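You operate a simulated robot arm through the tools that you are given. There is no shell and no other tool. Be economical: measure what you need, move in short steps, check, and stop when the job is done.

You run a simulated two-armed robot. Do the job below in one go: nothing can be reset, and whatever is moved stays where it is left.

Task
Pick up the manual five bundle with one hand, pass it to the other hand and put it on the shelf under the plywood tool table.
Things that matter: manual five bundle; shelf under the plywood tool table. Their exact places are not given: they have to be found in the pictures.

Only the result counts: the job must be done as asked and must still hold three seconds after the hand-in. Knocking over, shifting, dropping, spilling or breaking anything else fails it.

Robot
Two 7-joint arms with two-finger parallel grippers on one trunk, on a base that drives. Base frame: it is fixed to the floor where the robot stands at the start and does not move with it; the origin is under the middle of the robot, x ahead of it, y to its left, z up. Readings come in m, rad, newtons and seconds.
The left shoulder is at the start at [0.05, 0.187, 1.085], the right one opposite. With the tool pointing down near the work surface each hand reaches from about 0.1 to 0.66 m from the robot's upright axis, wherever it stands, measured 20 degrees to its own side. Places, roughly: shelf under the plywood tool table [0.5, -4.1, 0.5]. Payload 3.43 kg a hand.
The tool frame of a hand sits at the grasp point between the pads (the TCP): z along the fingers, y along the line on which they close. The tips reach 0.03 m beyond it. Largest opening 0.094 m; finger width 0.028, thickness 0.01; the body of the gripper, 0.05 by 0.096 m, starts 0.055 m behind the TCP.
Orientation is that of the tool frame in the base frame, as a unit quaternion [w, x, y, z]. With the fingers straight down and closing along the base's y, the tool's x points along the base's -x, its y along +y and its z along -z.

Tools
- The arms move only by the tool servo_tool. It takes "left_series", "right_series" or both (then of equal length, played together; a hand with none holds still); each is one flat list of numbers, 6 for each row, row after row: the shift along the base's x, y, z in m, then the turn, a rotation vector about the base's x, y, z in degrees. In form: [dx, dy, dz, ax, ay, az, dx, dy, dz, ax, ay, az, ...]. A call has 1 to 10 rows; each row is the pose to reach, as a shift and turn from the pose commanded when the call began. "left_jaw" and "right_jaw" are, for a hand that has rows, the gripper command, from -1 (fully open) to 1 (shut), values between in proportion, set as the call begins (left out, the last holds). A row lasts 0.2 s, in which the tool goes at most 0.05 m and 0.15 rad; a call with a longer step from one row to the next is refused whole, and so is a gripper value outside its range. Where a pose cannot be reached the arm comes as near as it can. A force on the tool above 40 N (or 10 N above the force at the start of the call, whichever is more), or a blocked arm, ends the call early, and 0.2 s more pass. The fingers move at their own pace (about 0.153 m/s each) and stop on an object; they squeeze with about 39 N. The grip force told is the motor's: it shows also when the fingers shut on nothing. Time passes only in rows, and 0.2 s behind the last, so rows that repeat a pose let the fingers close. It gives the time, the measured TCP pose, the force on the tool (base axes), the opening and the grip force at its end, in the units of the frame above (readings bear some noise), with the torque about the TCP (base axes, N m) and any sound that the robot's microphone picked up, and new pictures: "pictures" is both (left out), scene, wrist or none (wrist: the cameras of the hands that moved).
- Cameras (640 x 400 px; columns grow to the right, rows downward): "scene" is now at [0.1408, -0.0471, 1.2687]; the picture's right is [-0.49, -0.87, 0.00], its down [-0.31, 0.17, -0.93] and it looks along [0.82, -0.45, -0.36] (base axes); focal length 230 px, centre (320, 200). "left" rides on the left gripper at [0.076, -0.014, -0.102] in its tool frame; the picture's right is [0.18, 0.98, 0.00], its down [-0.75, 0.14, -0.64] and it looks along [-0.63, 0.12, 0.77] (tool axes); focal length 243 px, centre (320, 200). "right" rides on the right gripper at [0.076, 0.014, -0.102] in its tool frame; the picture's right is [-0.18, 0.98, 0.00], its down [-0.75, -0.14, -0.64] and it looks along [-0.63, -0.12, 0.77] (tool axes); focal length 243 px, centre (320, 200).
- lift_body(by): slides the trunk up (or, below 0, down) by that many m; the arms and the scene camera ride with it, the base frame stays. It gives what a move gives, with no picture.
- base_move(legs): drives the robot by 1 to 6 legs, each [ahead, left, turn to the left] in m, m and rad, along the robot's own axes; the way and the turn of a leg run together, so that a leg with both is an arc; at most 1.5 m and 3.142 rad a leg. The arms and the cameras ride along, it lands a little off, and it stops where it bumps. It gives what a move gives, and a new picture of the scene camera.
- turn_head(pan, tilt): turns the head with the scene camera to pan (to the left, within 1.396 rad either way) and tilt (down, from -0.506 to 1.204), counted from straight ahead of the robot. It gives what a move gives, and a new picture of the scene camera.
- locate(camera, pixels): there is no depth. For up to 12 entries [column, row, z] of the newest picture of that camera ("zoom" is the newest enlarged one), the place [x, y] in the base frame at which the ray of that pixel passes the height z, good to about 0.002 m. The clock stands still meanwhile.
- close_up(camera, box): a new picture of the part [left, top, right, bottom] of that camera's present view, enlarged. The clock stands still meanwhile.
- sign_off(): hands the job in; it is judged then, once.

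Go step by step. Measure first, check grasps and placings, and put right what went wrong. The budget is 80 turns and 260 pictures, counting those below and the enlarged ones. Unless the task says otherwise, let go and move clear before handing in, and close with one line.

The tools are called after "Request:" as name(argument=value, ...) on one line, values as JSON. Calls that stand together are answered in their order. servo_tool: Moves the arms, as the interface text tells. Its arguments: {"type":"object","properties":{"left_series":{"type":"array"},"left_jaw":{"type":"number"},"right_series":{"type":"array"},"right_jaw":{"type":"number"},"pictures":{"type":"string","enum":["both","scene","wrist","none"]}},"required":[]} The other tools are called the same way: lift_body (by) slides the trunk up or down; base_move (legs) drives the base; turn_head (pan, tilt) turns the head that bears the scene camera; locate (camera, pixels) gives the place at which the rays of pixels pass given heights; close_up (camera, box) takes an enlarged picture of a part of a camera's view; sign_off () hands the job in.

At the start:

```text
time: 0.0
left_position: [0.404, -0.0012, 1.1959]
left_orientation: [-0.001, -0.001, 1.0, 0.0]
left_ft_force: [-0.6, 0.5, 0.2]
left_torque: [-0.02, -0.01, 0.02]
left_finger_gap: 0.0939
left_grasp_force: 0.0
right_position: [0.3242, -0.3336, 1.2142]
right_orientation: [0.0, 0.0, 1.0, 0.001]
right_ft_force: [0.4, 0.2, 0.7]
right_torque: [-0.01, 0.02, 0.03]
right_finger_gap: 0.0942
right_grasp_force: 0.0
trunk travel left (down, up): [-0.3, 0.132]
robot x, y, heading: [-0.0021, -0.0025, -0.007]
head pan, tilt: [-0.508, 0.363]
```

scene: 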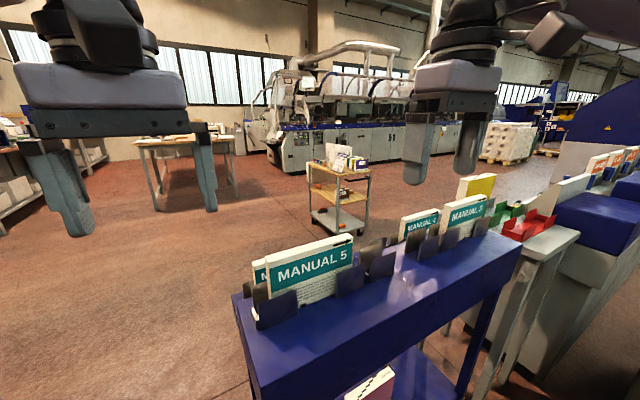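
right: 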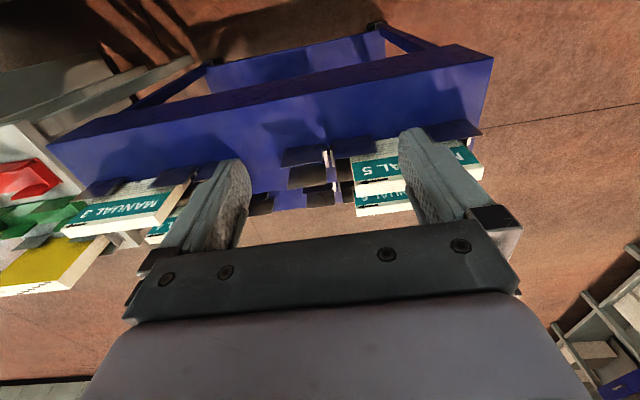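
left: 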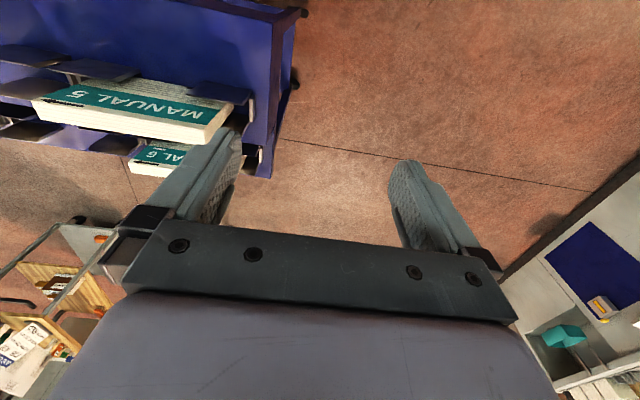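

The scene shows the MANUAL 5 bundle at about (310,270), standing in a blue rack with a second bundle behind it. I'll enlarge the views to measure it.

Request:
close_up(camera="scene", box=[220, 180, 540, 400])

Request:
close_up(camera="left", box=[0, 40, 320, 240])

Request:
close_up(camera="right", box=[240, 80, 520, 255])

```text
1.82 times, centred on (380, 290) of scene
```

zoom: 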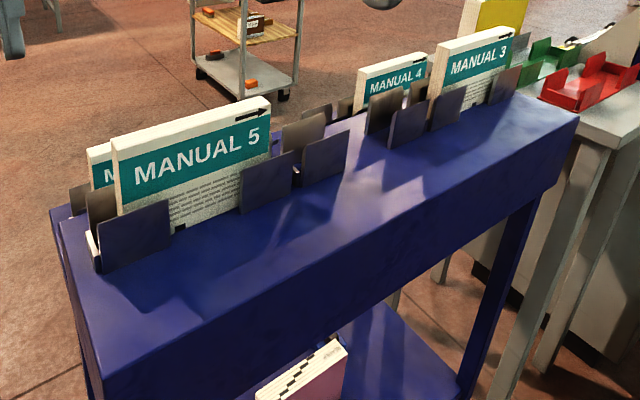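

```text
2.00 times, centred on (160, 140) of left
```

zoom: 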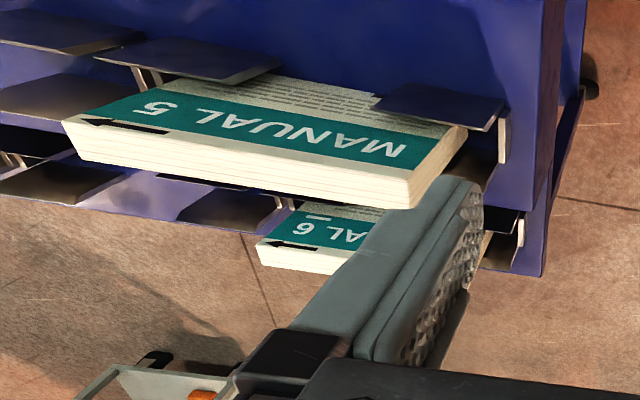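

```text
2.29 times, centred on (380, 168) of right
```

zoom: 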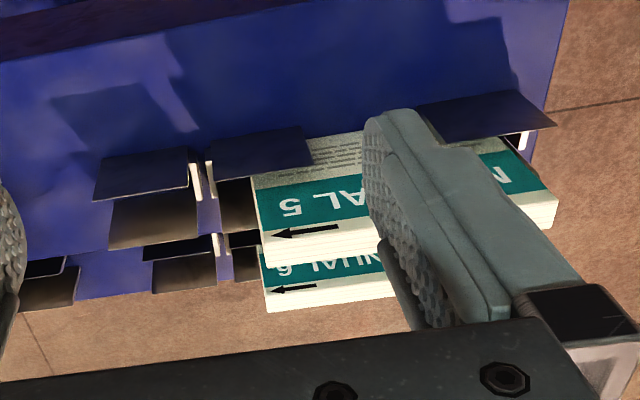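

I'll triangulate the bundle's top front corners (scene (266,257) and (352,237); left (31,100) and (205,127)) by comparing rays at several heights.

Request:
locate(camera="scene", pixels=[[267, 257, 0.9], [267, 257, 0.95], [267, 257, 1.0], [353, 237, 0.9], [353, 237, 0.95], [353, 237, 1.0], [242, 398, 0.8], [242, 398, 0.9], [234, 296, 0.8], [234, 296, 0.85], [522, 238, 0.8], [522, 238, 0.85]])

Request:
locate(camera="left", pixels=[[31, 100, 0.9], [31, 100, 0.95], [31, 100, 1.0], [205, 127, 0.9], [205, 127, 0.95], [205, 127, 1.0], [206, 144, 0.9], [206, 144, 0.95], [206, 144, 1.0], [40, 120, 0.9], [40, 120, 0.95], [40, 120, 1.0]])

Request:
turn_head(pan=-0.3, tilt=0.9)

```text
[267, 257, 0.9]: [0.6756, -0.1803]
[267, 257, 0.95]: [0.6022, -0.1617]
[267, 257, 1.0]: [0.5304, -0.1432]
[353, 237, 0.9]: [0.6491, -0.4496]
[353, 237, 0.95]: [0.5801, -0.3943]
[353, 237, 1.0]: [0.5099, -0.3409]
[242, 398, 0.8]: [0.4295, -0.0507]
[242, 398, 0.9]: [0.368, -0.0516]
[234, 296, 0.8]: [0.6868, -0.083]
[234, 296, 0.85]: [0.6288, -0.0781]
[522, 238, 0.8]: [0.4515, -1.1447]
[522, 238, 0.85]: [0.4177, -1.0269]
```

```text
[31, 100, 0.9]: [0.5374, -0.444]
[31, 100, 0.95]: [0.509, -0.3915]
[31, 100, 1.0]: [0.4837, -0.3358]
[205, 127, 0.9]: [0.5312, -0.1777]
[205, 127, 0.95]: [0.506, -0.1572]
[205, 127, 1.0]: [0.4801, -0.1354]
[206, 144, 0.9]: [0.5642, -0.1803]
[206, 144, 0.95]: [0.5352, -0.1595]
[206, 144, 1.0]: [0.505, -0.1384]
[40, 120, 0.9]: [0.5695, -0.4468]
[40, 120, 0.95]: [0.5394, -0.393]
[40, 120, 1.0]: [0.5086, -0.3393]
```

```text
time: 1.0
left_position: [0.4037, -0.002, 1.1956]
left_orientation: [0.0, -0.001, 1.0, 0.001]
left_ft_force: [-0.3, -0.1, 0.1]
left_torque: [-0.02, 0.0, -0.01]
left_finger_gap: 0.0943
left_grasp_force: 0.1
right_position: [0.3253, -0.3328, 1.2141]
right_orientation: [-0.001, 0.0, 1.0, -0.001]
right_ft_force: [-0.6, -0.6, 0.7]
right_torque: [0.03, -0.02, 0.0]
right_finger_gap: 0.094
right_grasp_force: 0.0
trunk travel left (down, up): [-0.3, 0.132]
robot x, y, heading: [0.0001, -0.0008, -0.0]
head pan, tilt: [-0.3, 0.901]
```

scene: 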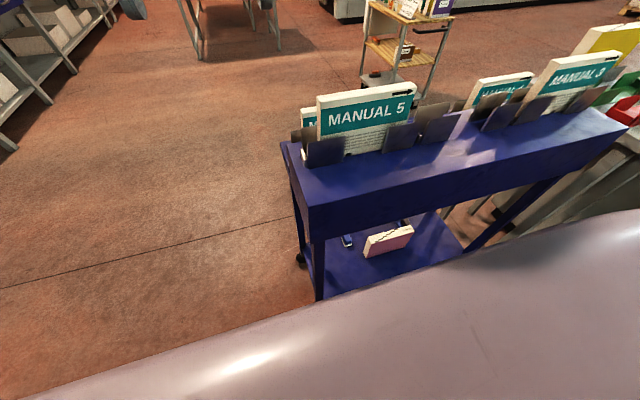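

The bundle's top is at z≈1.04, x≈0.46–0.485, y≈-0.12…-0.29. Before planning the grip I'll look toward the plywood table on the right.

Request:
turn_head(pan=-1.39, tilt=0.25)

Request:
close_up(camera="scene", box=[200, 100, 440, 250])

```text
time: 2.3
left_position: [0.4045, -0.0014, 1.1963]
left_orientation: [0.0, -0.001, 1.0, 0.0]
left_ft_force: [0.1, -0.1, -0.4]
left_torque: [-0.04, -0.03, -0.01]
left_finger_gap: 0.0941
left_grasp_force: 0.0
right_position: [0.3242, -0.3331, 1.2146]
right_orientation: [-0.001, 0.0, 1.0, 0.0]
right_ft_force: [0.7, 0.8, 0.2]
right_torque: [0.03, 0.01, 0.0]
right_finger_gap: 0.0939
right_grasp_force: 0.1
trunk travel left (down, up): [-0.3, 0.132]
robot x, y, heading: [0.0032, 0.0011, 0.005]
head pan, tilt: [-1.389, 0.25]
```

scene: 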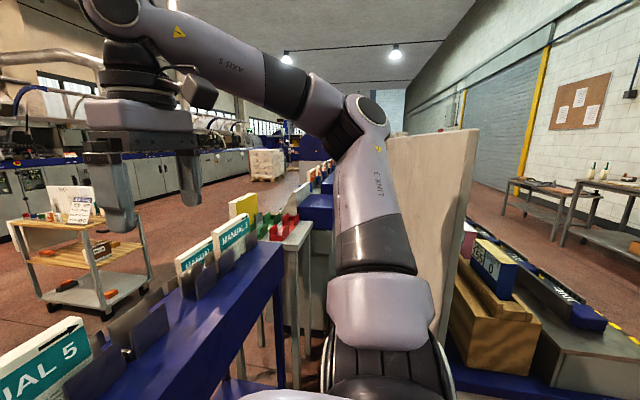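

```text
2.67 times, centred on (320, 175) of scene
```

zoom: 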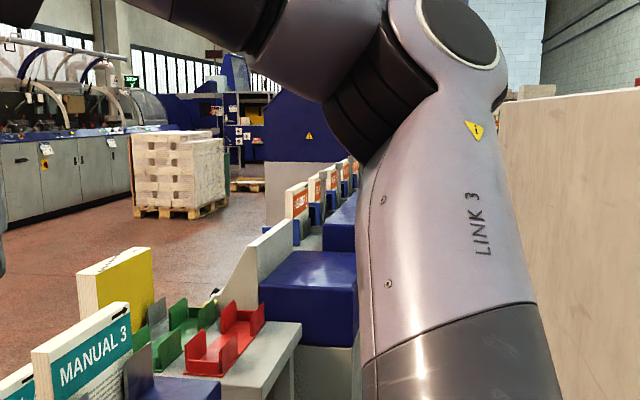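

The plywood table is hidden behind the arm. I'll survey the rest of the surroundings for driving.

Request:
turn_head(pan=1.3, tilt=0.35)

Request:
turn_head(pan=0.0, tilt=0.35)

Request:
turn_head(pan=-0.9, tilt=0.2)

Request:
close_up(camera="scene", box=[360, 140, 640, 315])

```text
time: 4.7
left_position: [0.4031, -0.002, 1.1945]
left_orientation: [0.0, -0.001, 1.0, 0.0]
left_ft_force: [-0.3, -0.1, -0.3]
left_torque: [-0.02, 0.0, -0.01]
left_finger_gap: 0.0941
left_grasp_force: 0.0
right_position: [0.3248, -0.3331, 1.2138]
right_orientation: [0.001, 0.0, 1.0, 0.0]
right_ft_force: [0.5, -1.3, 0.7]
right_torque: [0.03, 0.03, 0.03]
right_finger_gap: 0.0937
right_grasp_force: 0.1
trunk travel left (down, up): [-0.3, 0.132]
robot x, y, heading: [-0.001, -0.0015, 0.0]
head pan, tilt: [1.3, 0.351]
```

scene: 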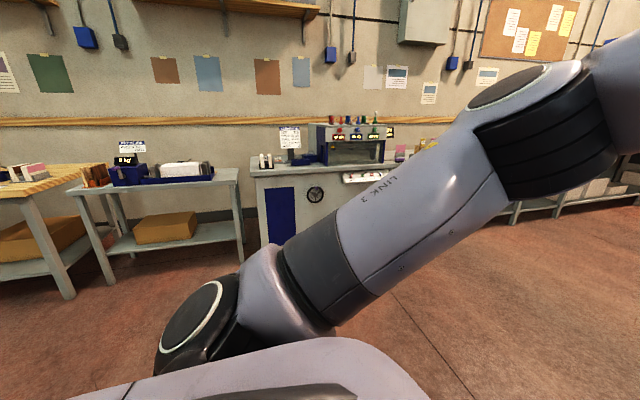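

```text
time: 6.2
left_position: [0.4033, -0.0017, 1.1962]
left_orientation: [0.001, -0.001, 1.0, 0.0]
left_ft_force: [0.1, -0.8, -0.3]
left_torque: [0.0, -0.02, 0.02]
left_finger_gap: 0.0941
left_grasp_force: 0.1
right_position: [0.3249, -0.3333, 1.2135]
right_orientation: [0.001, 0.0, 1.0, 0.0]
right_ft_force: [-0.1, 0.0, -0.5]
right_torque: [-0.04, -0.01, -0.01]
right_finger_gap: 0.0939
right_grasp_force: 0.1
trunk travel left (down, up): [-0.3, 0.132]
robot x, y, heading: [-0.002, 0.0, 0.0]
head pan, tilt: [0.0, 0.351]
```

scene: 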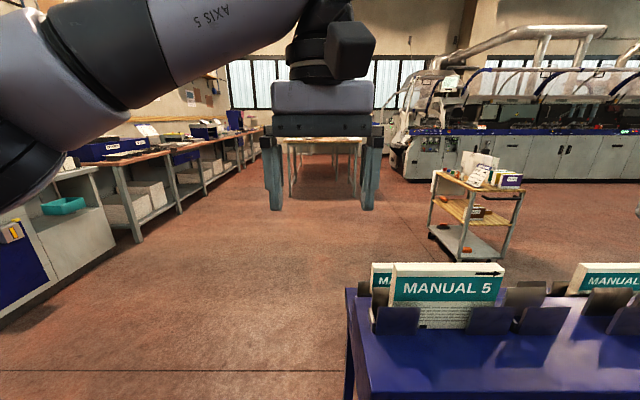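

```text
time: 7.3
left_position: [0.4031, -0.0023, 1.1959]
left_orientation: [0.0, -0.001, 1.0, 0.0]
left_ft_force: [-1.0, 0.0, 0.7]
left_torque: [-0.01, -0.01, 0.0]
left_finger_gap: 0.0939
left_grasp_force: 0.0
right_position: [0.3247, -0.3335, 1.2134]
right_orientation: [0.0, 0.0, 1.0, 0.0]
right_ft_force: [0.1, 0.6, 0.4]
right_torque: [-0.02, 0.01, 0.02]
right_finger_gap: 0.0942
right_grasp_force: 0.1
trunk travel left (down, up): [-0.3, 0.132]
robot x, y, heading: [-0.0018, 0.0014, 0.0]
head pan, tilt: [-0.901, 0.201]
```

scene: 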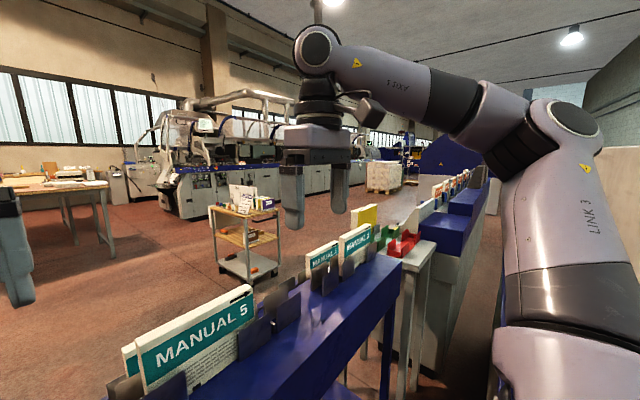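

```text
2.29 times, centred on (500, 228) of scene
```

zoom: 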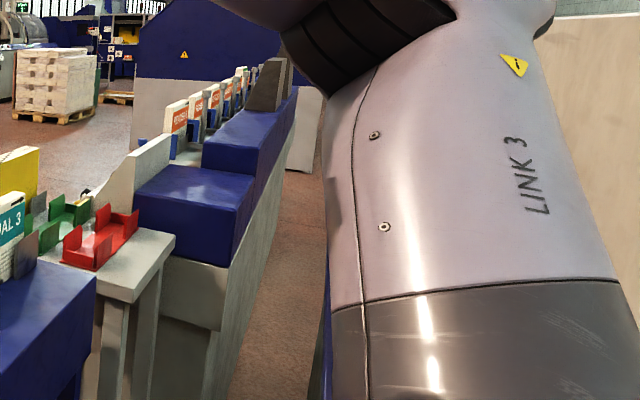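

The path is clear above the rack. I'll move the left hand aside and bring the right hand above the bundle, turning it about z so the fingers close along x.

Request:
servo_tool(right_series=[0.012, 0.012, 0, 0, 0, 8.5, 0.024, 0.024, 0, 0, 0, 17, 0.036, 0.036, 0, 0, 0, 25.5, 0.05, 0.05, 0, 0, 0, 34, 0.065, 0.065, 0, 0, 0, 42.5, 0.08, 0.08, 0, 0, 0, 51, 0.095, 0.092, 0, 0, 0, 59.5, 0.11, 0.105, -0.01, 0, 0, 68, 0.13, 0.118, -0.02, 0, 0, 76.5, 0.147, 0.128, -0.03, 0, 0, 85], left_series=[0, 0.02, 0, 0, 0, 0, 0, 0.04, 0, 0, 0, 0, 0, 0.06, 0, 0, 0, 0, 0, 0.08, 0, 0, 0, 0, 0, 0.1, 0, 0, 0, 0, 0, 0.12, 0, 0, 0, 0, 0, 0.14, 0, 0, 0, 0, 0, 0.16, 0, 0, 0, 0, 0, 0.18, 0, 0, 0, 0, 0, 0.2, 0, 0, 0, 0], right_jaw=-0.06)

Request:
turn_head(pan=-0.4, tilt=0.5)

```text
time: 9.6
left_position: [0.4035, 0.1998, 1.1971]
left_orientation: [0.0, 0.0, 1.0, 0.0]
left_ft_force: [-0.4, 0.2, 0.3]
left_torque: [-0.01, 0.0, -0.01]
left_finger_gap: 0.0942
left_grasp_force: 0.0
right_position: [0.2916, -0.1431, 1.1383]
right_orientation: [0.001, -0.671, 0.741, -0.001]
right_ft_force: [0.2, 0.8, -0.2]
right_torque: [-0.01, -0.04, 0.0]
right_finger_gap: 0.0496
right_grasp_force: 0.1
right hand out of reach, approached as far as the arm can: row 5, 6, 7, 8, 9, 10
trunk travel left (down, up): [-0.3, 0.132]
robot x, y, heading: [-0.003, 0.0003, -0.002]
head pan, tilt: [-0.901, 0.201]
```

scene: 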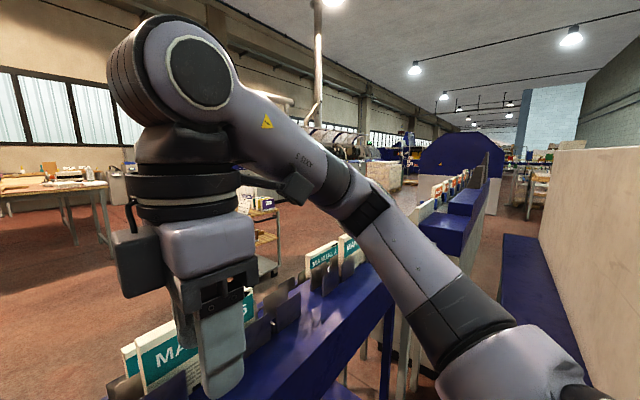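
right: 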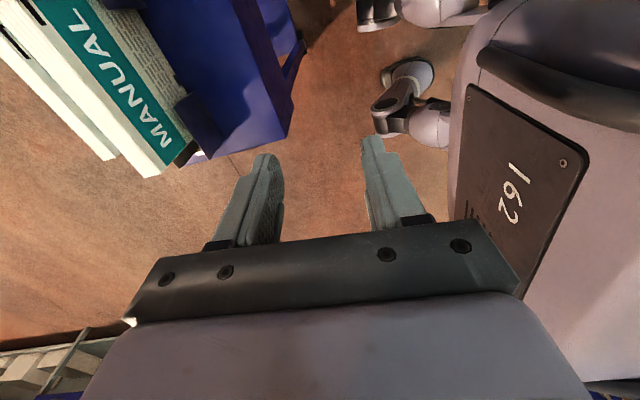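
left: 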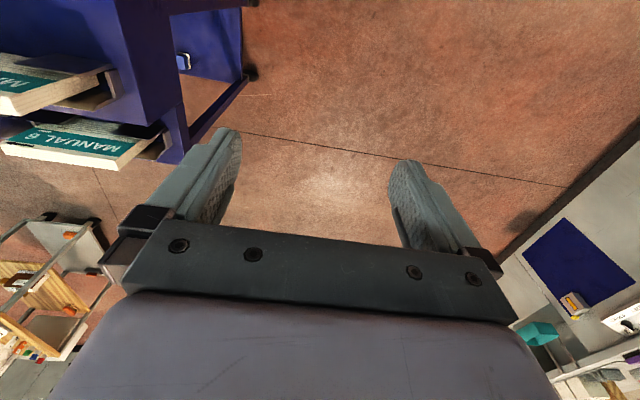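

```text
time: 10.5
left_position: [0.4043, 0.1983, 1.1958]
left_orientation: [0.0, -0.001, 1.0, 0.0]
left_ft_force: [0.1, 0.3, 0.2]
left_torque: [0.0, 0.02, 0.0]
left_finger_gap: 0.0937
left_grasp_force: 0.0
right_position: [0.2928, -0.1442, 1.1394]
right_orientation: [0.001, -0.67, 0.742, -0.001]
right_ft_force: [-0.2, -0.3, 0.3]
right_torque: [0.01, -0.01, 0.0]
right_finger_gap: 0.0498
right_grasp_force: 0.0
trunk travel left (down, up): [-0.3, 0.132]
robot x, y, heading: [0.0016, -0.0034, 0.005]
head pan, tilt: [-0.4, 0.499]
```

scene: 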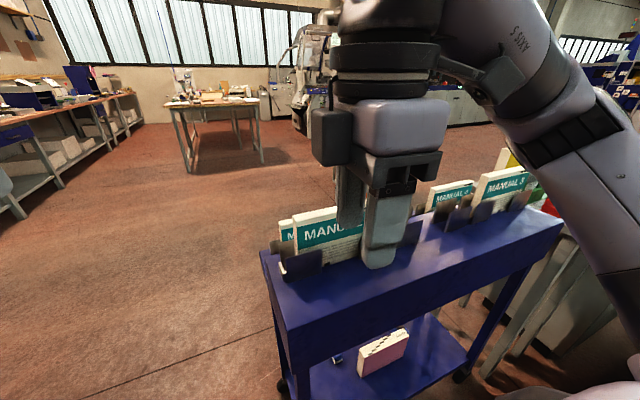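

The right arm ran out of reach at this height (TCP at 0.293, -0.144). I'll raise the trunk so the hand works lower relative to the shoulder.

Request:
lift_body(by=0.13)

Request:
servo_tool(right_series=[0.02, -0.008, -0.01, 0, 0, 0, 0.04, -0.016, -0.02, 0, 0, 0, 0.06, -0.024, -0.03, 0, 0, 0, 0.08, -0.032, -0.04, 0, 0, 0, 0.1, -0.04, -0.05, 0, 0, 0, 0.12, -0.048, -0.06, 0, 0, 0, 0.14, -0.056, -0.07, 0, 0, 0, 0.16, -0.06, -0.08, 0, 0, 0, 0.18, -0.061, -0.08, 0, 0, 0, 0.18, -0.061, -0.08, 0, 0, 6])

```text
time: 12.1
left_position: [0.4033, 0.1987, 1.3261]
left_orientation: [0.0, -0.001, 1.0, 0.0]
left_ft_force: [-0.7, -0.1, 0.2]
left_torque: [-0.01, 0.01, -0.01]
left_finger_gap: 0.094
left_grasp_force: 0.0
right_position: [0.2925, -0.1424, 1.2688]
right_orientation: [0.001, -0.67, 0.742, -0.001]
right_ft_force: [0.0, -0.2, 0.0]
right_torque: [-0.02, 0.01, 0.0]
right_finger_gap: 0.0499
right_grasp_force: 0.1
trunk travel left (down, up): [-0.43, 0.002]
robot x, y, heading: [-0.0002, 0.0009, -0.0]
head pan, tilt: [-0.4, 0.499]
```

```text
time: 14.3
left_position: [0.4033, 0.1985, 1.3262]
left_orientation: [0.0, -0.001, 1.0, 0.0]
left_ft_force: [0.0, 0.4, 0.6]
left_torque: [0.02, -0.02, 0.01]
left_finger_gap: 0.0938
left_grasp_force: 0.0
right_position: [0.2854, -0.1149, 1.1818]
right_orientation: [0.006, -0.686, 0.727, -0.007]
right_ft_force: [0.5, 0.3, -0.6]
right_torque: [0.0, -0.01, 0.02]
right_finger_gap: 0.0498
right_grasp_force: 0.2
right hand out of reach, approached as far as the arm can: row 1, 2, 3, 4, 5, 6, 7, 8, 9, 10
trunk travel left (down, up): [-0.43, 0.002]
robot x, y, heading: [-0.0007, 0.0018, 0.0]
head pan, tilt: [-0.4, 0.499]
```

scene: 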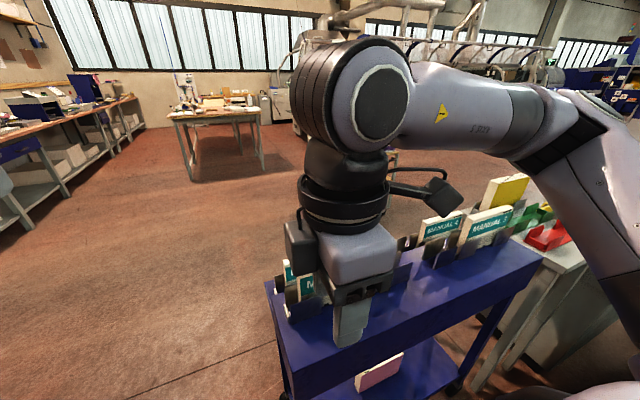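
right: 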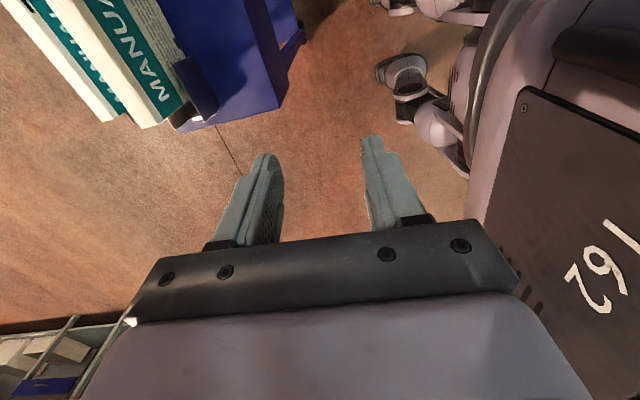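

The right arm appears to hit a wrist limit with this yaw. I'll turn it back the other way and see how the commanded pose behaves.

Request:
servo_tool(right_series=[0, -0.02, 0.0, 0, 0, -8.5, 0, -0.04, 0, 0, 0, -17, 0, -0.06, 0, 0, 0, -25.5, 0, -0.08, 0, 0, 0, -34, 0, -0.1, 0, 0, 0, -42.5, 0, -0.12, 0, 0, 0, -51, 0, -0.12, 0, 0, 0, -59.5, 0, -0.12, 0, 0, 0, -68, 0, -0.12, 0, 0, 0, -76.5, 0, -0.12, 0, 0, 0, -85], pictures="none")

```text
time: 16.5
left_position: [0.4026, 0.1987, 1.3261]
left_orientation: [0.0, -0.001, 1.0, 0.001]
left_ft_force: [-0.6, 0.9, -0.2]
left_torque: [-0.05, 0.01, -0.01]
left_finger_gap: 0.094
left_grasp_force: 0.0
right_position: [0.2823, -0.2286, 1.1903]
right_orientation: [0.0, -0.012, 1.0, -0.009]
right_ft_force: [-0.4, 0.3, 0.3]
right_torque: [-0.01, 0.01, 0.02]
right_finger_gap: 0.0495
right_grasp_force: 0.0
trunk travel left (down, up): [-0.43, 0.002]
robot x, y, heading: [-0.0024, 0.0013, -0.003]
head pan, tilt: [-0.4, 0.499]
```

Back at yaw 0 and the command tracks the actual pose. Now I'll turn the other way (-85°) while moving over the bundle.

Request:
servo_tool(right_series=[0.01, 0, 0, 0, 0, -8.5, 0.02, 0, 0, 0, 0, -17, 0.04, 0, 0, 0, 0, -25.5, 0.06, 0.005, 0, 0, 0, -34, 0.08, 0.01, 0, 0, 0, -42.5, 0.1, 0.015, 0, 0, 0, -51, 0.12, 0.02, 0, 0, 0, -59.5, 0.15, 0.022, 0, 0, 0, -68, 0.17, 0.024, 0, 0, 0, -76.5, 0.19, 0.024, -0.02, 0, 0, -85])

```text
time: 18.7
left_position: [0.4042, 0.1981, 1.3257]
left_orientation: [-0.001, -0.001, 1.0, 0.0]
left_ft_force: [1.6, 1.1, 0.9]
left_torque: [-0.01, 0.01, 0.02]
left_finger_gap: 0.094
left_grasp_force: 0.0
right_position: [0.4742, -0.2059, 1.1697]
right_orientation: [-0.007, 0.667, 0.745, -0.006]
right_ft_force: [0.7, 0.2, -0.5]
right_torque: [-0.03, 0.02, 0.01]
right_finger_gap: 0.0499
right_grasp_force: 0.0
trunk travel left (down, up): [-0.43, 0.002]
robot x, y, heading: [-0.0023, 0.0015, 0.007]
head pan, tilt: [-0.4, 0.499]
```

scene: 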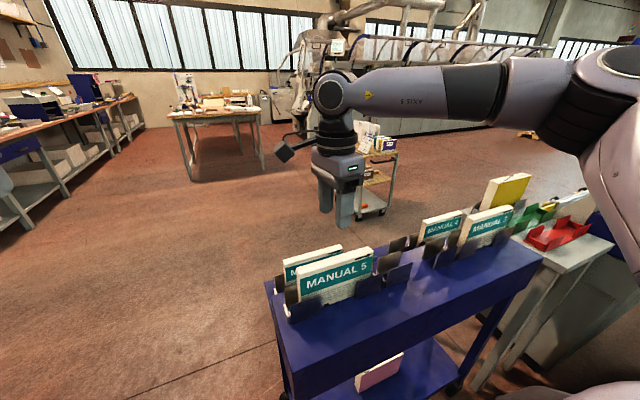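
right: 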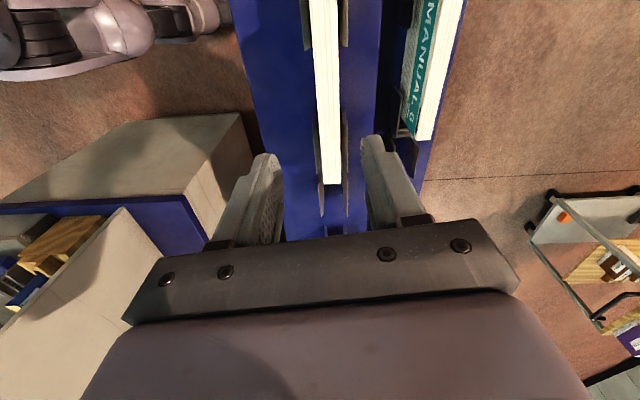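

The view is good: bundle 5 runs from (312,0) to (330,183) between the flaps, and its middle is free. I'll measure its edges at the top height.

Request:
locate(camera="right", pixels=[[322, 184, 1.04], [339, 184, 1.04], [316, 100, 1.04], [339, 100, 1.04], [310, 10, 1.04], [338, 10, 1.04], [318, 120, 0.97], [305, 50, 0.97], [412, 137, 1.0], [432, 137, 1.0]])

Request:
close_up(camera="right", box=[220, 0, 460, 240])

Request:
close_up(camera="scene", box=[250, 220, 450, 345])

```text
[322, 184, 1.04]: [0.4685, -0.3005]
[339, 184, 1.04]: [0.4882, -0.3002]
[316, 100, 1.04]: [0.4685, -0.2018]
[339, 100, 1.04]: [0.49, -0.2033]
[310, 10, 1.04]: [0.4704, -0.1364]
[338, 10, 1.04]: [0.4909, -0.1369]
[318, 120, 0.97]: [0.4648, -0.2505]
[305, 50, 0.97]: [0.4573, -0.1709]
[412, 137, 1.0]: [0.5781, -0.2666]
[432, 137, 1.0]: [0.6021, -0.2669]
```

```text
1.67 times, centred on (340, 120) of right
```

zoom: 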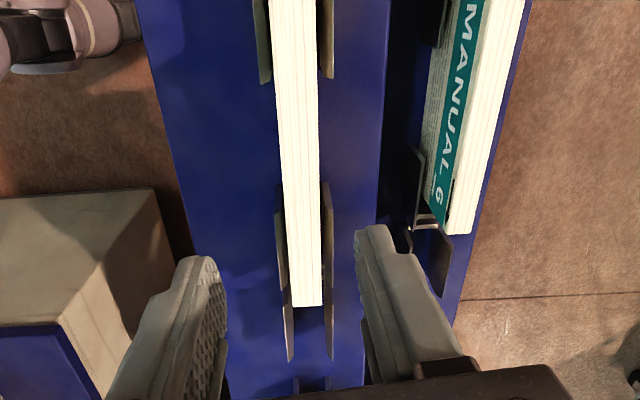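

```text
3.20 times, centred on (350, 282) of scene
```

zoom: 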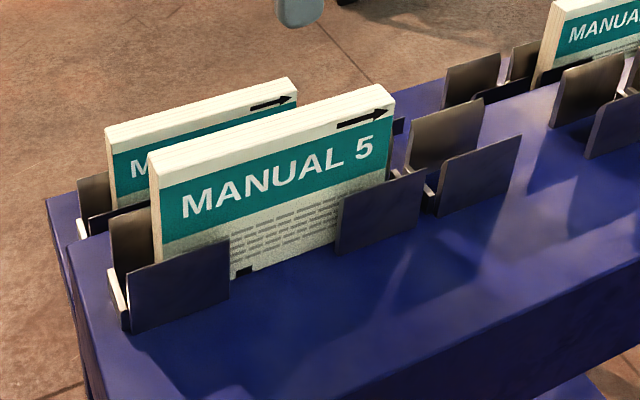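

Bundle centre is x≈0.479, with a free gap in y from -0.235 to -0.175. I'll square the yaw by -6° and descend.

Request:
servo_tool(right_series=[0.005, 0, 0, 0, 0, -6.2, 0.005, 0, -0.03, 0, 0, -6.2, 0.005, 0, -0.06, 0, 0, -6.2, 0.005, 0, -0.08, 0, 0, -6.2, 0.005, 0, -0.1, 0, 0, -6.2], right_jaw=-0.06)

```text
time: 19.9
left_position: [0.4043, 0.1985, 1.3258]
left_orientation: [0.0, -0.002, 1.0, -0.001]
left_ft_force: [0.0, -0.2, -0.4]
left_torque: [0.05, -0.01, 0.0]
left_finger_gap: 0.0942
left_grasp_force: 0.0
right_position: [0.4784, -0.2043, 1.072]
right_orientation: [-0.006, 0.705, 0.709, -0.006]
right_ft_force: [0.9, 0.3, -0.8]
right_torque: [0.02, -0.02, 0.03]
right_finger_gap: 0.05
right_grasp_force: 0.1
trunk travel left (down, up): [-0.43, 0.002]
robot x, y, heading: [-0.0005, 0.0007, 0.002]
head pan, tilt: [-0.4, 0.499]
```

scene: 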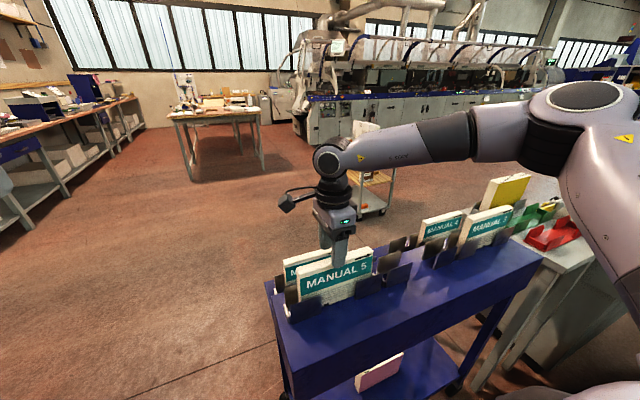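
right: 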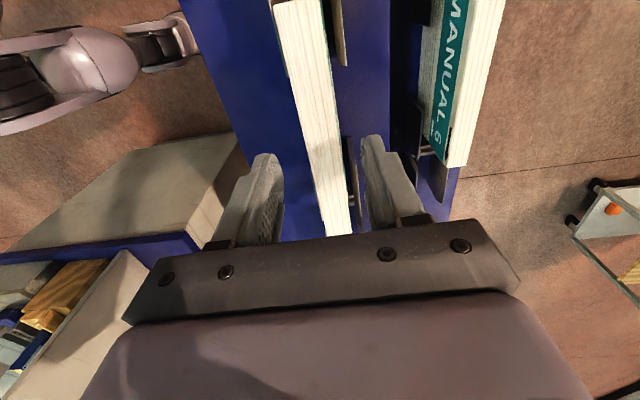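

The fingers straddle the bundle, but it looks slightly right of the finger midpoint (column 329 against 320). I'll check that.

Request:
locate(camera="right", pixels=[[308, 150, 1.04], [339, 150, 1.04], [323, 235, 1.04], [352, 235, 1.04], [296, 80, 1.04], [330, 80, 1.04]])

```text
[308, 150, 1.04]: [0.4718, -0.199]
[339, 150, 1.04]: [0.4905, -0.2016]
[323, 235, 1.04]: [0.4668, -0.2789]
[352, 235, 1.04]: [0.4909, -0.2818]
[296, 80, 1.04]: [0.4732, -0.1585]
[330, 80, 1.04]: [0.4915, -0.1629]
```

The bundle centre is x≈0.481. I'll shift +2.5 mm, descend 0.06 and check the force.

Request:
servo_tool(right_series=[0.0025, -0.002, -0.015, 0, 0, 0, 0.0025, -0.002, -0.03, 0, 0, 0, 0.0025, -0.002, -0.045, 0, 0, 0, 0.0025, -0.002, -0.06, 0, 0, 0])

Request:
close_up(camera="scene", box=[250, 190, 450, 345])

```text
time: 20.9
left_position: [0.4028, 0.1986, 1.3259]
left_orientation: [0.001, -0.001, 1.0, 0.0]
left_ft_force: [-0.3, -0.2, 0.6]
left_torque: [0.03, 0.0, 0.0]
left_finger_gap: 0.0938
left_grasp_force: 0.1
right_position: [0.4777, -0.2099, 1.0136]
right_orientation: [-0.006, 0.704, 0.71, -0.005]
right_ft_force: [0.8, 0.3, -0.1]
right_torque: [0.02, 0.01, 0.01]
right_finger_gap: 0.0502
right_grasp_force: 0.0
right hand out of reach, approached as far as the arm can: row 4
trunk travel left (down, up): [-0.43, 0.002]
robot x, y, heading: [0.0017, -0.0019, 0.002]
head pan, tilt: [-0.4, 0.499]
```

scene: 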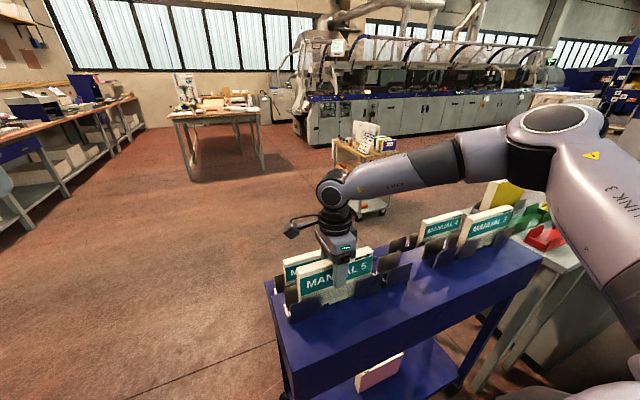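
right: 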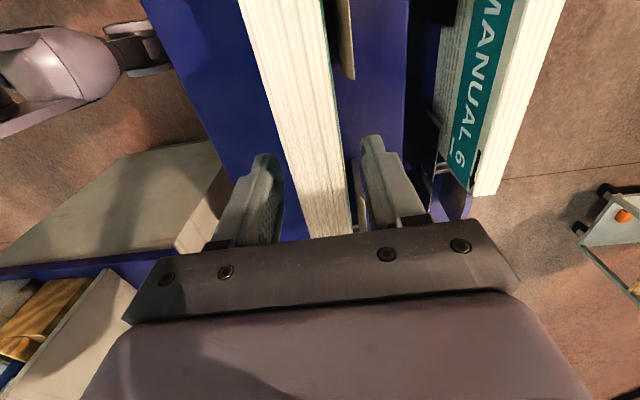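

```text
2.58 times, centred on (350, 268) of scene
```

zoom: 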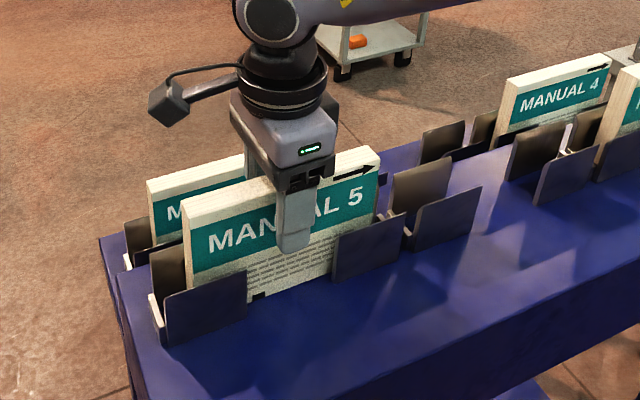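

The fingers straddle the bundle at z=1.014, deep enough. I'll close the grip.

Request:
servo_tool(right_series=[0.001, 0, 0, 0, 0, 0, 0.002, 0, 0, 0, 0, 0, 0.002, 0, 0, 0, 0, 0], right_jaw=1)

```text
time: 21.7
left_position: [0.4047, 0.199, 1.3269]
left_orientation: [0.0, 0.0, 1.0, 0.0]
left_ft_force: [-0.5, -0.1, -0.1]
left_torque: [-0.01, -0.03, -0.04]
left_finger_gap: 0.0937
left_grasp_force: 0.0
right_position: [0.4784, -0.2105, 1.0134]
right_orientation: [-0.006, 0.705, 0.709, -0.005]
right_ft_force: [-0.4, -0.3, -0.9]
right_torque: [0.04, 0.0, -0.01]
right_finger_gap: 0.0263
right_grasp_force: 38.6
trunk travel left (down, up): [-0.43, 0.002]
robot x, y, heading: [0.0015, 0.0004, 0.005]
head pan, tilt: [-0.4, 0.499]
```

scene: 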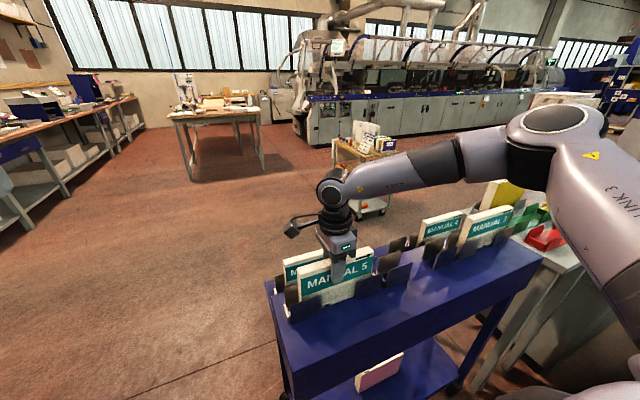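
right: 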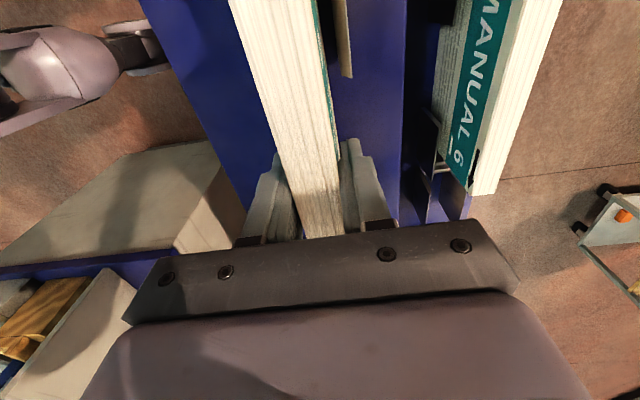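

The grip is solid (gap 0.026, 38.6 N). I'll lift straight up.

Request:
servo_tool(right_series=[0, 0, 0.01, 0, 0, 0, 0, 0, 0.03, 0, 0, 0, 0, 0, 0.05, 0, 0, 0, 0, 0, 0.075, 0, 0, 0, 0, 0, 0.1, 0, 0, 0, 0, 0, 0.125, 0, 0, 0, 0, 0, 0.15, 0, 0, 0, 0, 0, 0.175, 0, 0, 0, 0, 0, 0.2, 0, 0, 0])

Request:
turn_head(pan=-0.4, tilt=0.3)

```text
time: 23.7
left_position: [0.4034, 0.1994, 1.3267]
left_orientation: [0.0, -0.001, 1.0, 0.0]
left_ft_force: [-0.2, -0.1, 0.1]
left_torque: [0.01, -0.06, 0.0]
left_finger_gap: 0.0941
left_grasp_force: 0.1
right_position: [0.4798, -0.2112, 1.214]
right_orientation: [-0.007, 0.705, 0.709, -0.008]
right_ft_force: [-0.6, 0.0, -3.6]
right_torque: [0.02, -0.02, 0.01]
right_finger_gap: 0.0263
right_grasp_force: 39.3
trunk travel left (down, up): [-0.43, 0.002]
robot x, y, heading: [0.0006, 0.001, -0.004]
head pan, tilt: [-0.4, 0.499]
```

scene: 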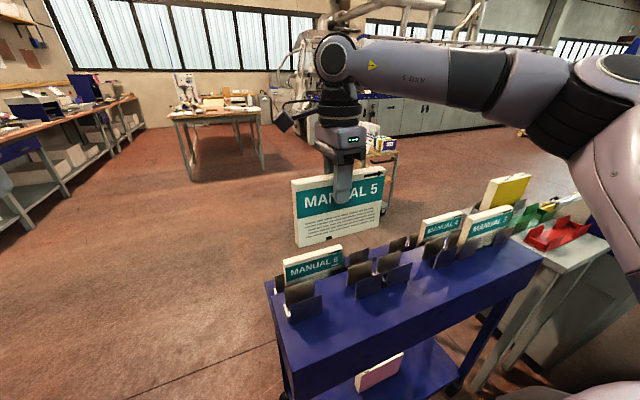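
right: 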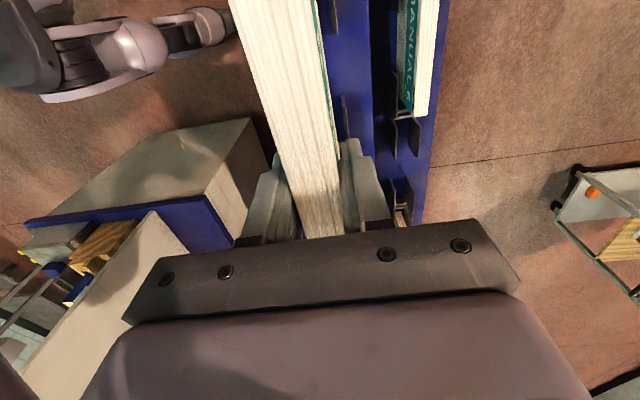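

```text
time: 24.4
left_position: [0.4034, 0.1988, 1.3268]
left_orientation: [0.0, -0.002, 1.0, 0.0]
left_ft_force: [0.1, 0.1, -0.1]
left_torque: [0.01, 0.01, 0.01]
left_finger_gap: 0.0939
left_grasp_force: 0.0
right_position: [0.4795, -0.2113, 1.2133]
right_orientation: [-0.006, 0.705, 0.71, -0.006]
right_ft_force: [-0.7, -0.1, -4.1]
right_torque: [0.02, -0.02, 0.01]
right_finger_gap: 0.0262
right_grasp_force: 38.9
trunk travel left (down, up): [-0.43, 0.002]
robot x, y, heading: [-0.0003, -0.001, 0.004]
head pan, tilt: [-0.4, 0.3]
```

scene: 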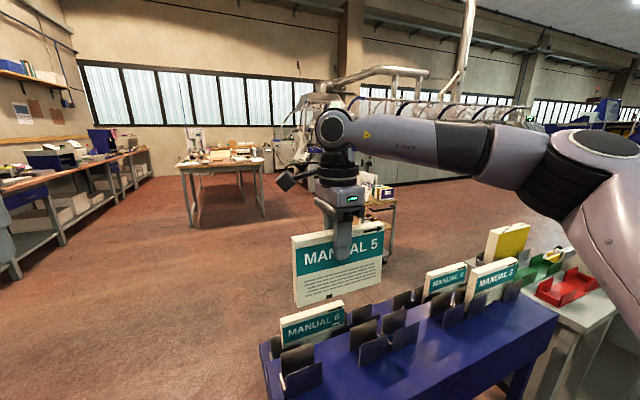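

Lifted cleanly (≈0.38 kg). Now I'll pitch the right hand so its fingers point forward and the bundle lies flat, ready for the left hand to take its left end.

Request:
servo_tool(right_series=[-0.005, -0.004, 0.005, 0, -8.5, 0, -0.01, -0.008, 0.01, 0, -17, 0, -0.015, -0.012, 0.015, 0, -25.5, 0, -0.02, -0.016, 0.02, 0, -34, 0, -0.025, -0.02, 0.025, 0, -42.5, 0, -0.03, -0.024, 0.03, 0, -51, 0, -0.04, -0.028, 0.035, 0, -59.5, 0, -0.05, -0.032, 0.035, 0, -68, 0, -0.06, -0.036, 0.035, 0, -76.5, 0, -0.06, -0.04, 0.035, 0, -85, 0])

```text
time: 26.6
left_position: [0.4042, 0.1992, 1.3264]
left_orientation: [-0.001, 0.0, 1.0, -0.001]
left_ft_force: [-0.5, -0.2, -0.2]
left_torque: [-0.01, 0.04, 0.0]
left_finger_gap: 0.094
left_grasp_force: 0.0
right_position: [0.4508, -0.249, 1.2569]
right_orientation: [0.473, 0.524, 0.527, 0.472]
right_ft_force: [0.1, -0.2, -3.4]
right_torque: [0.06, 0.19, -0.01]
right_finger_gap: 0.0261
right_grasp_force: 39.2
right hand out of reach, approached as far as the arm can: row 9, 10
trunk travel left (down, up): [-0.43, 0.002]
robot x, y, heading: [-0.0024, -0.0026, -0.001]
head pan, tilt: [-0.4, 0.3]
```

scene: 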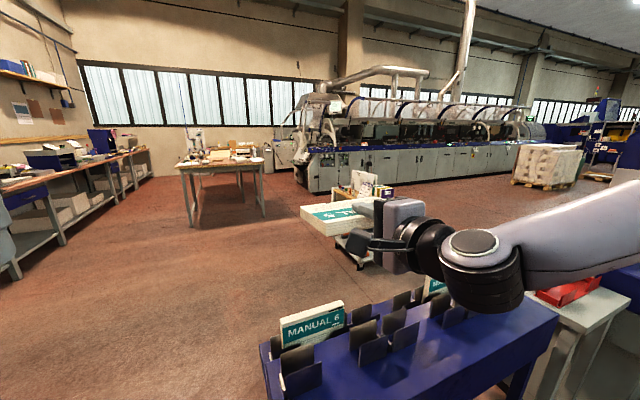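
right: 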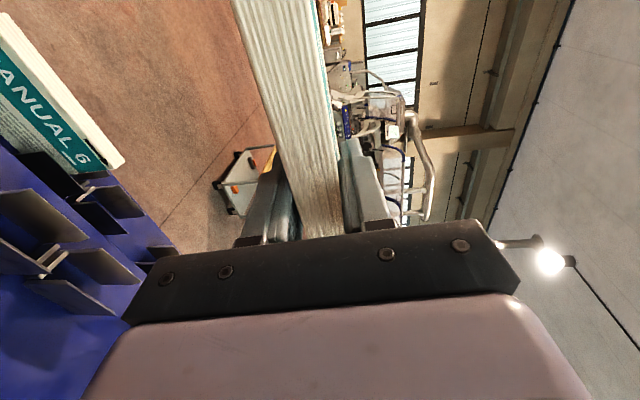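

The bundle is now flat, text face up, pitched 6° nose-down. Next I'll turn the left hand to point along -y with vertical closing, at a stand-off left of the bundle's end.

Request:
servo_tool(left_series=[0, 0, 0, -8.5, 0, 0, 0, 0, 0, -17, 0, 0, 0, 0, 0, -25.5, 0, 0, 0, 0, 0, -34, 0, 0, 0.01, -0.02, 0, -42.5, 0, 0, 0.025, -0.04, -0.01, -51, 0, 0, 0.04, -0.06, -0.02, -59.5, 0, 0, 0.055, -0.08, -0.035, -68, 0, 0, 0.07, -0.1, -0.055, -76.5, 0, 0, 0.084, -0.12, -0.073, -85, 0, 0], left_jaw=-0.2)

```text
time: 28.8
left_position: [0.4875, 0.0767, 1.2536]
left_orientation: [0.0, -0.001, 0.736, -0.677]
left_ft_force: [0.6, -1.1, -0.6]
left_torque: [0.0, 0.02, 0.0]
left_finger_gap: 0.0562
left_grasp_force: 0.1
right_position: [0.4498, -0.2496, 1.257]
right_orientation: [0.473, 0.525, 0.528, 0.472]
right_ft_force: [1.2, 0.5, -3.7]
right_torque: [0.04, 0.19, -0.04]
right_finger_gap: 0.0261
right_grasp_force: 39.0
trunk travel left (down, up): [-0.43, 0.002]
robot x, y, heading: [-0.0007, 0.0014, -0.003]
head pan, tilt: [-0.4, 0.3]
```

scene: 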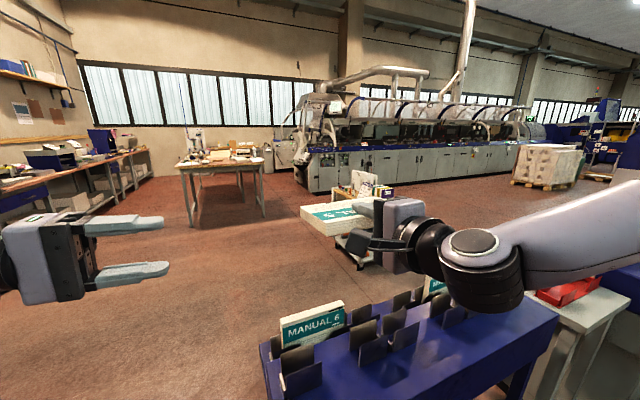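
left: 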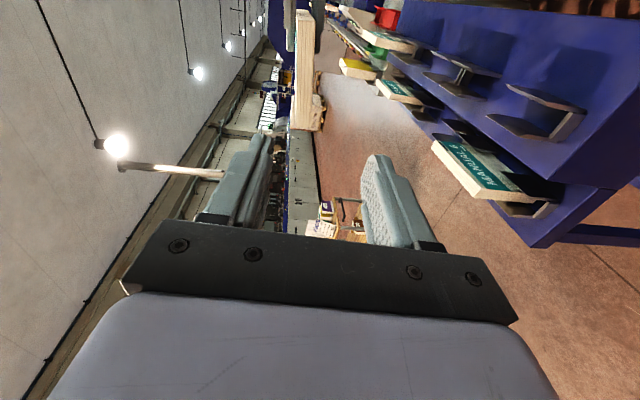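

The left fingers are lined up; the bundle end appears at columns 294–313 and rows 10–130. I'll finish the alignment and move closer.

Request:
servo_tool(left_series=[0, -0.01, 0, -5.5, 0, 0, 0, -0.02, 0, -5.5, 6, 0, 0, -0.05, 0, -5.5, 6, 0, 0, -0.08, 0, -5.5, 6, 0, 0, -0.11, 0, -5.5, 6, 0, 0, -0.14, 0, -5.5, 6, 0, 0, -0.16, 0, -5.5, 6, 0])

Request:
close_up(camera="scene", box=[150, 150, 470, 350])

```text
time: 30.4
left_position: [0.4883, -0.0827, 1.2529]
left_orientation: [0.039, 0.036, -0.703, 0.709]
left_ft_force: [0.1, 0.1, 0.8]
left_torque: [0.02, -0.04, 0.03]
left_finger_gap: 0.0565
left_grasp_force: 0.1
right_position: [0.4496, -0.2497, 1.258]
right_orientation: [0.474, 0.523, 0.527, 0.473]
right_ft_force: [-0.1, 0.0, -3.5]
right_torque: [0.01, 0.2, 0.01]
right_finger_gap: 0.0263
right_grasp_force: 38.7
trunk travel left (down, up): [-0.43, 0.002]
robot x, y, heading: [-0.0002, 0.0024, -0.004]
head pan, tilt: [-0.4, 0.3]
```

scene: 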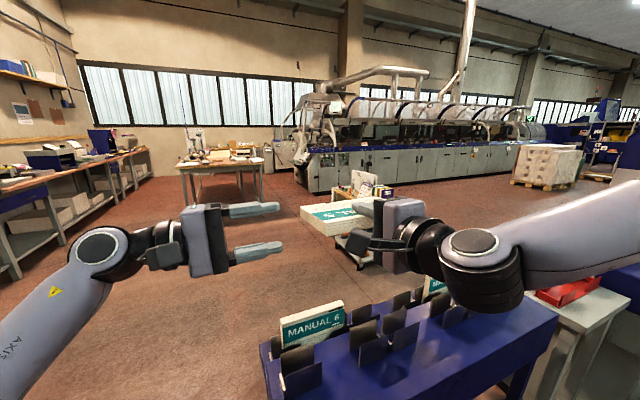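
left: 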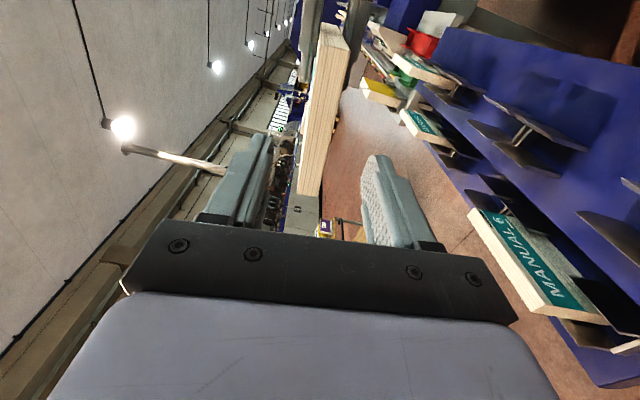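

```text
2.00 times, centred on (310, 250) of scene
```

zoom: 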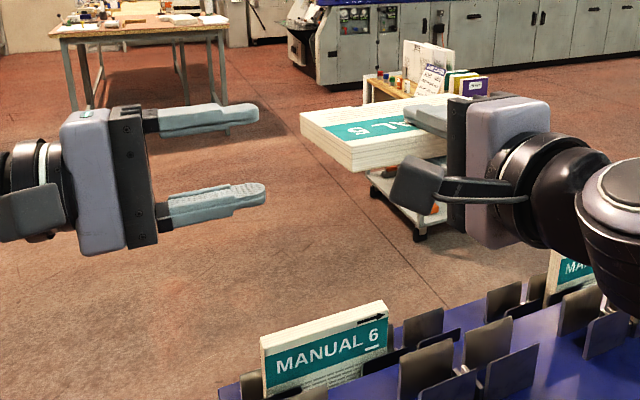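

The bundle end is centred between the left fingers (row 128, columns 308–330). I'll slide in 0.1 m, then close.

Request:
servo_tool(left_series=[0, -0.02, 0, 0, 0, 0, 0, -0.04, 0, 0, 0, 0, 0, -0.06, 0, 0, 0, 0, 0, -0.08, 0, 0, 0, 0, 0, -0.1, 0, 0, 0, 0])

Request:
close_up(camera="scene", box=[190, 170, 450, 320])

```text
time: 31.6
left_position: [0.4862, -0.1824, 1.252]
left_orientation: [0.04, 0.036, -0.702, 0.71]
left_ft_force: [0.1, -0.4, 0.1]
left_torque: [-0.01, 0.01, 0.03]
left_finger_gap: 0.0563
left_grasp_force: 0.0
right_position: [0.451, -0.25, 1.2579]
right_orientation: [0.474, 0.524, 0.528, 0.472]
right_ft_force: [-0.1, 0.7, -3.5]
right_torque: [0.04, 0.19, 0.02]
right_finger_gap: 0.0259
right_grasp_force: 38.4
trunk travel left (down, up): [-0.43, 0.002]
robot x, y, heading: [-0.0017, 0.0012, 0.001]
head pan, tilt: [-0.4, 0.3]
```

scene: 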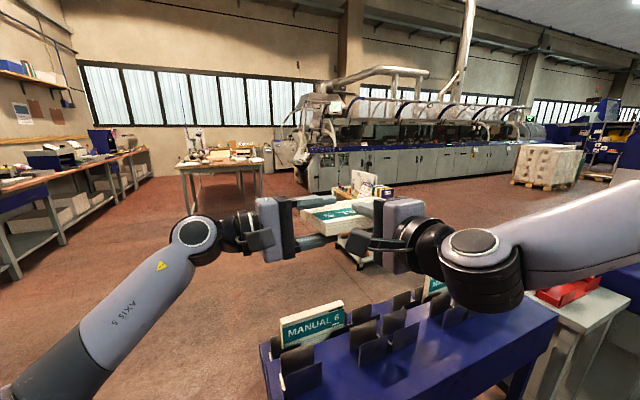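
left: 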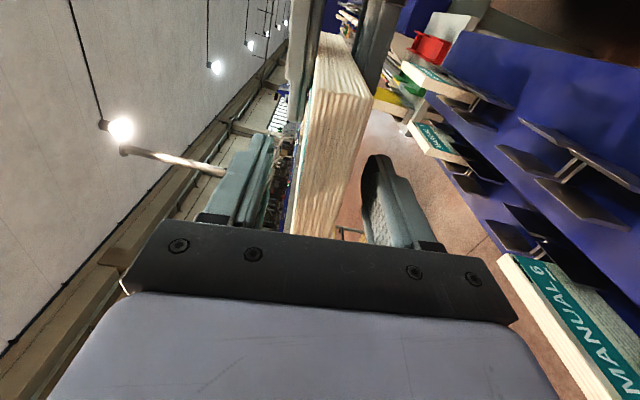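

```text
2.46 times, centred on (320, 245) of scene
```

zoom: 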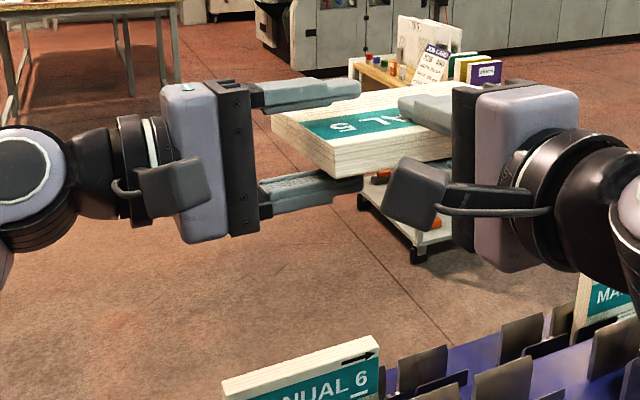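

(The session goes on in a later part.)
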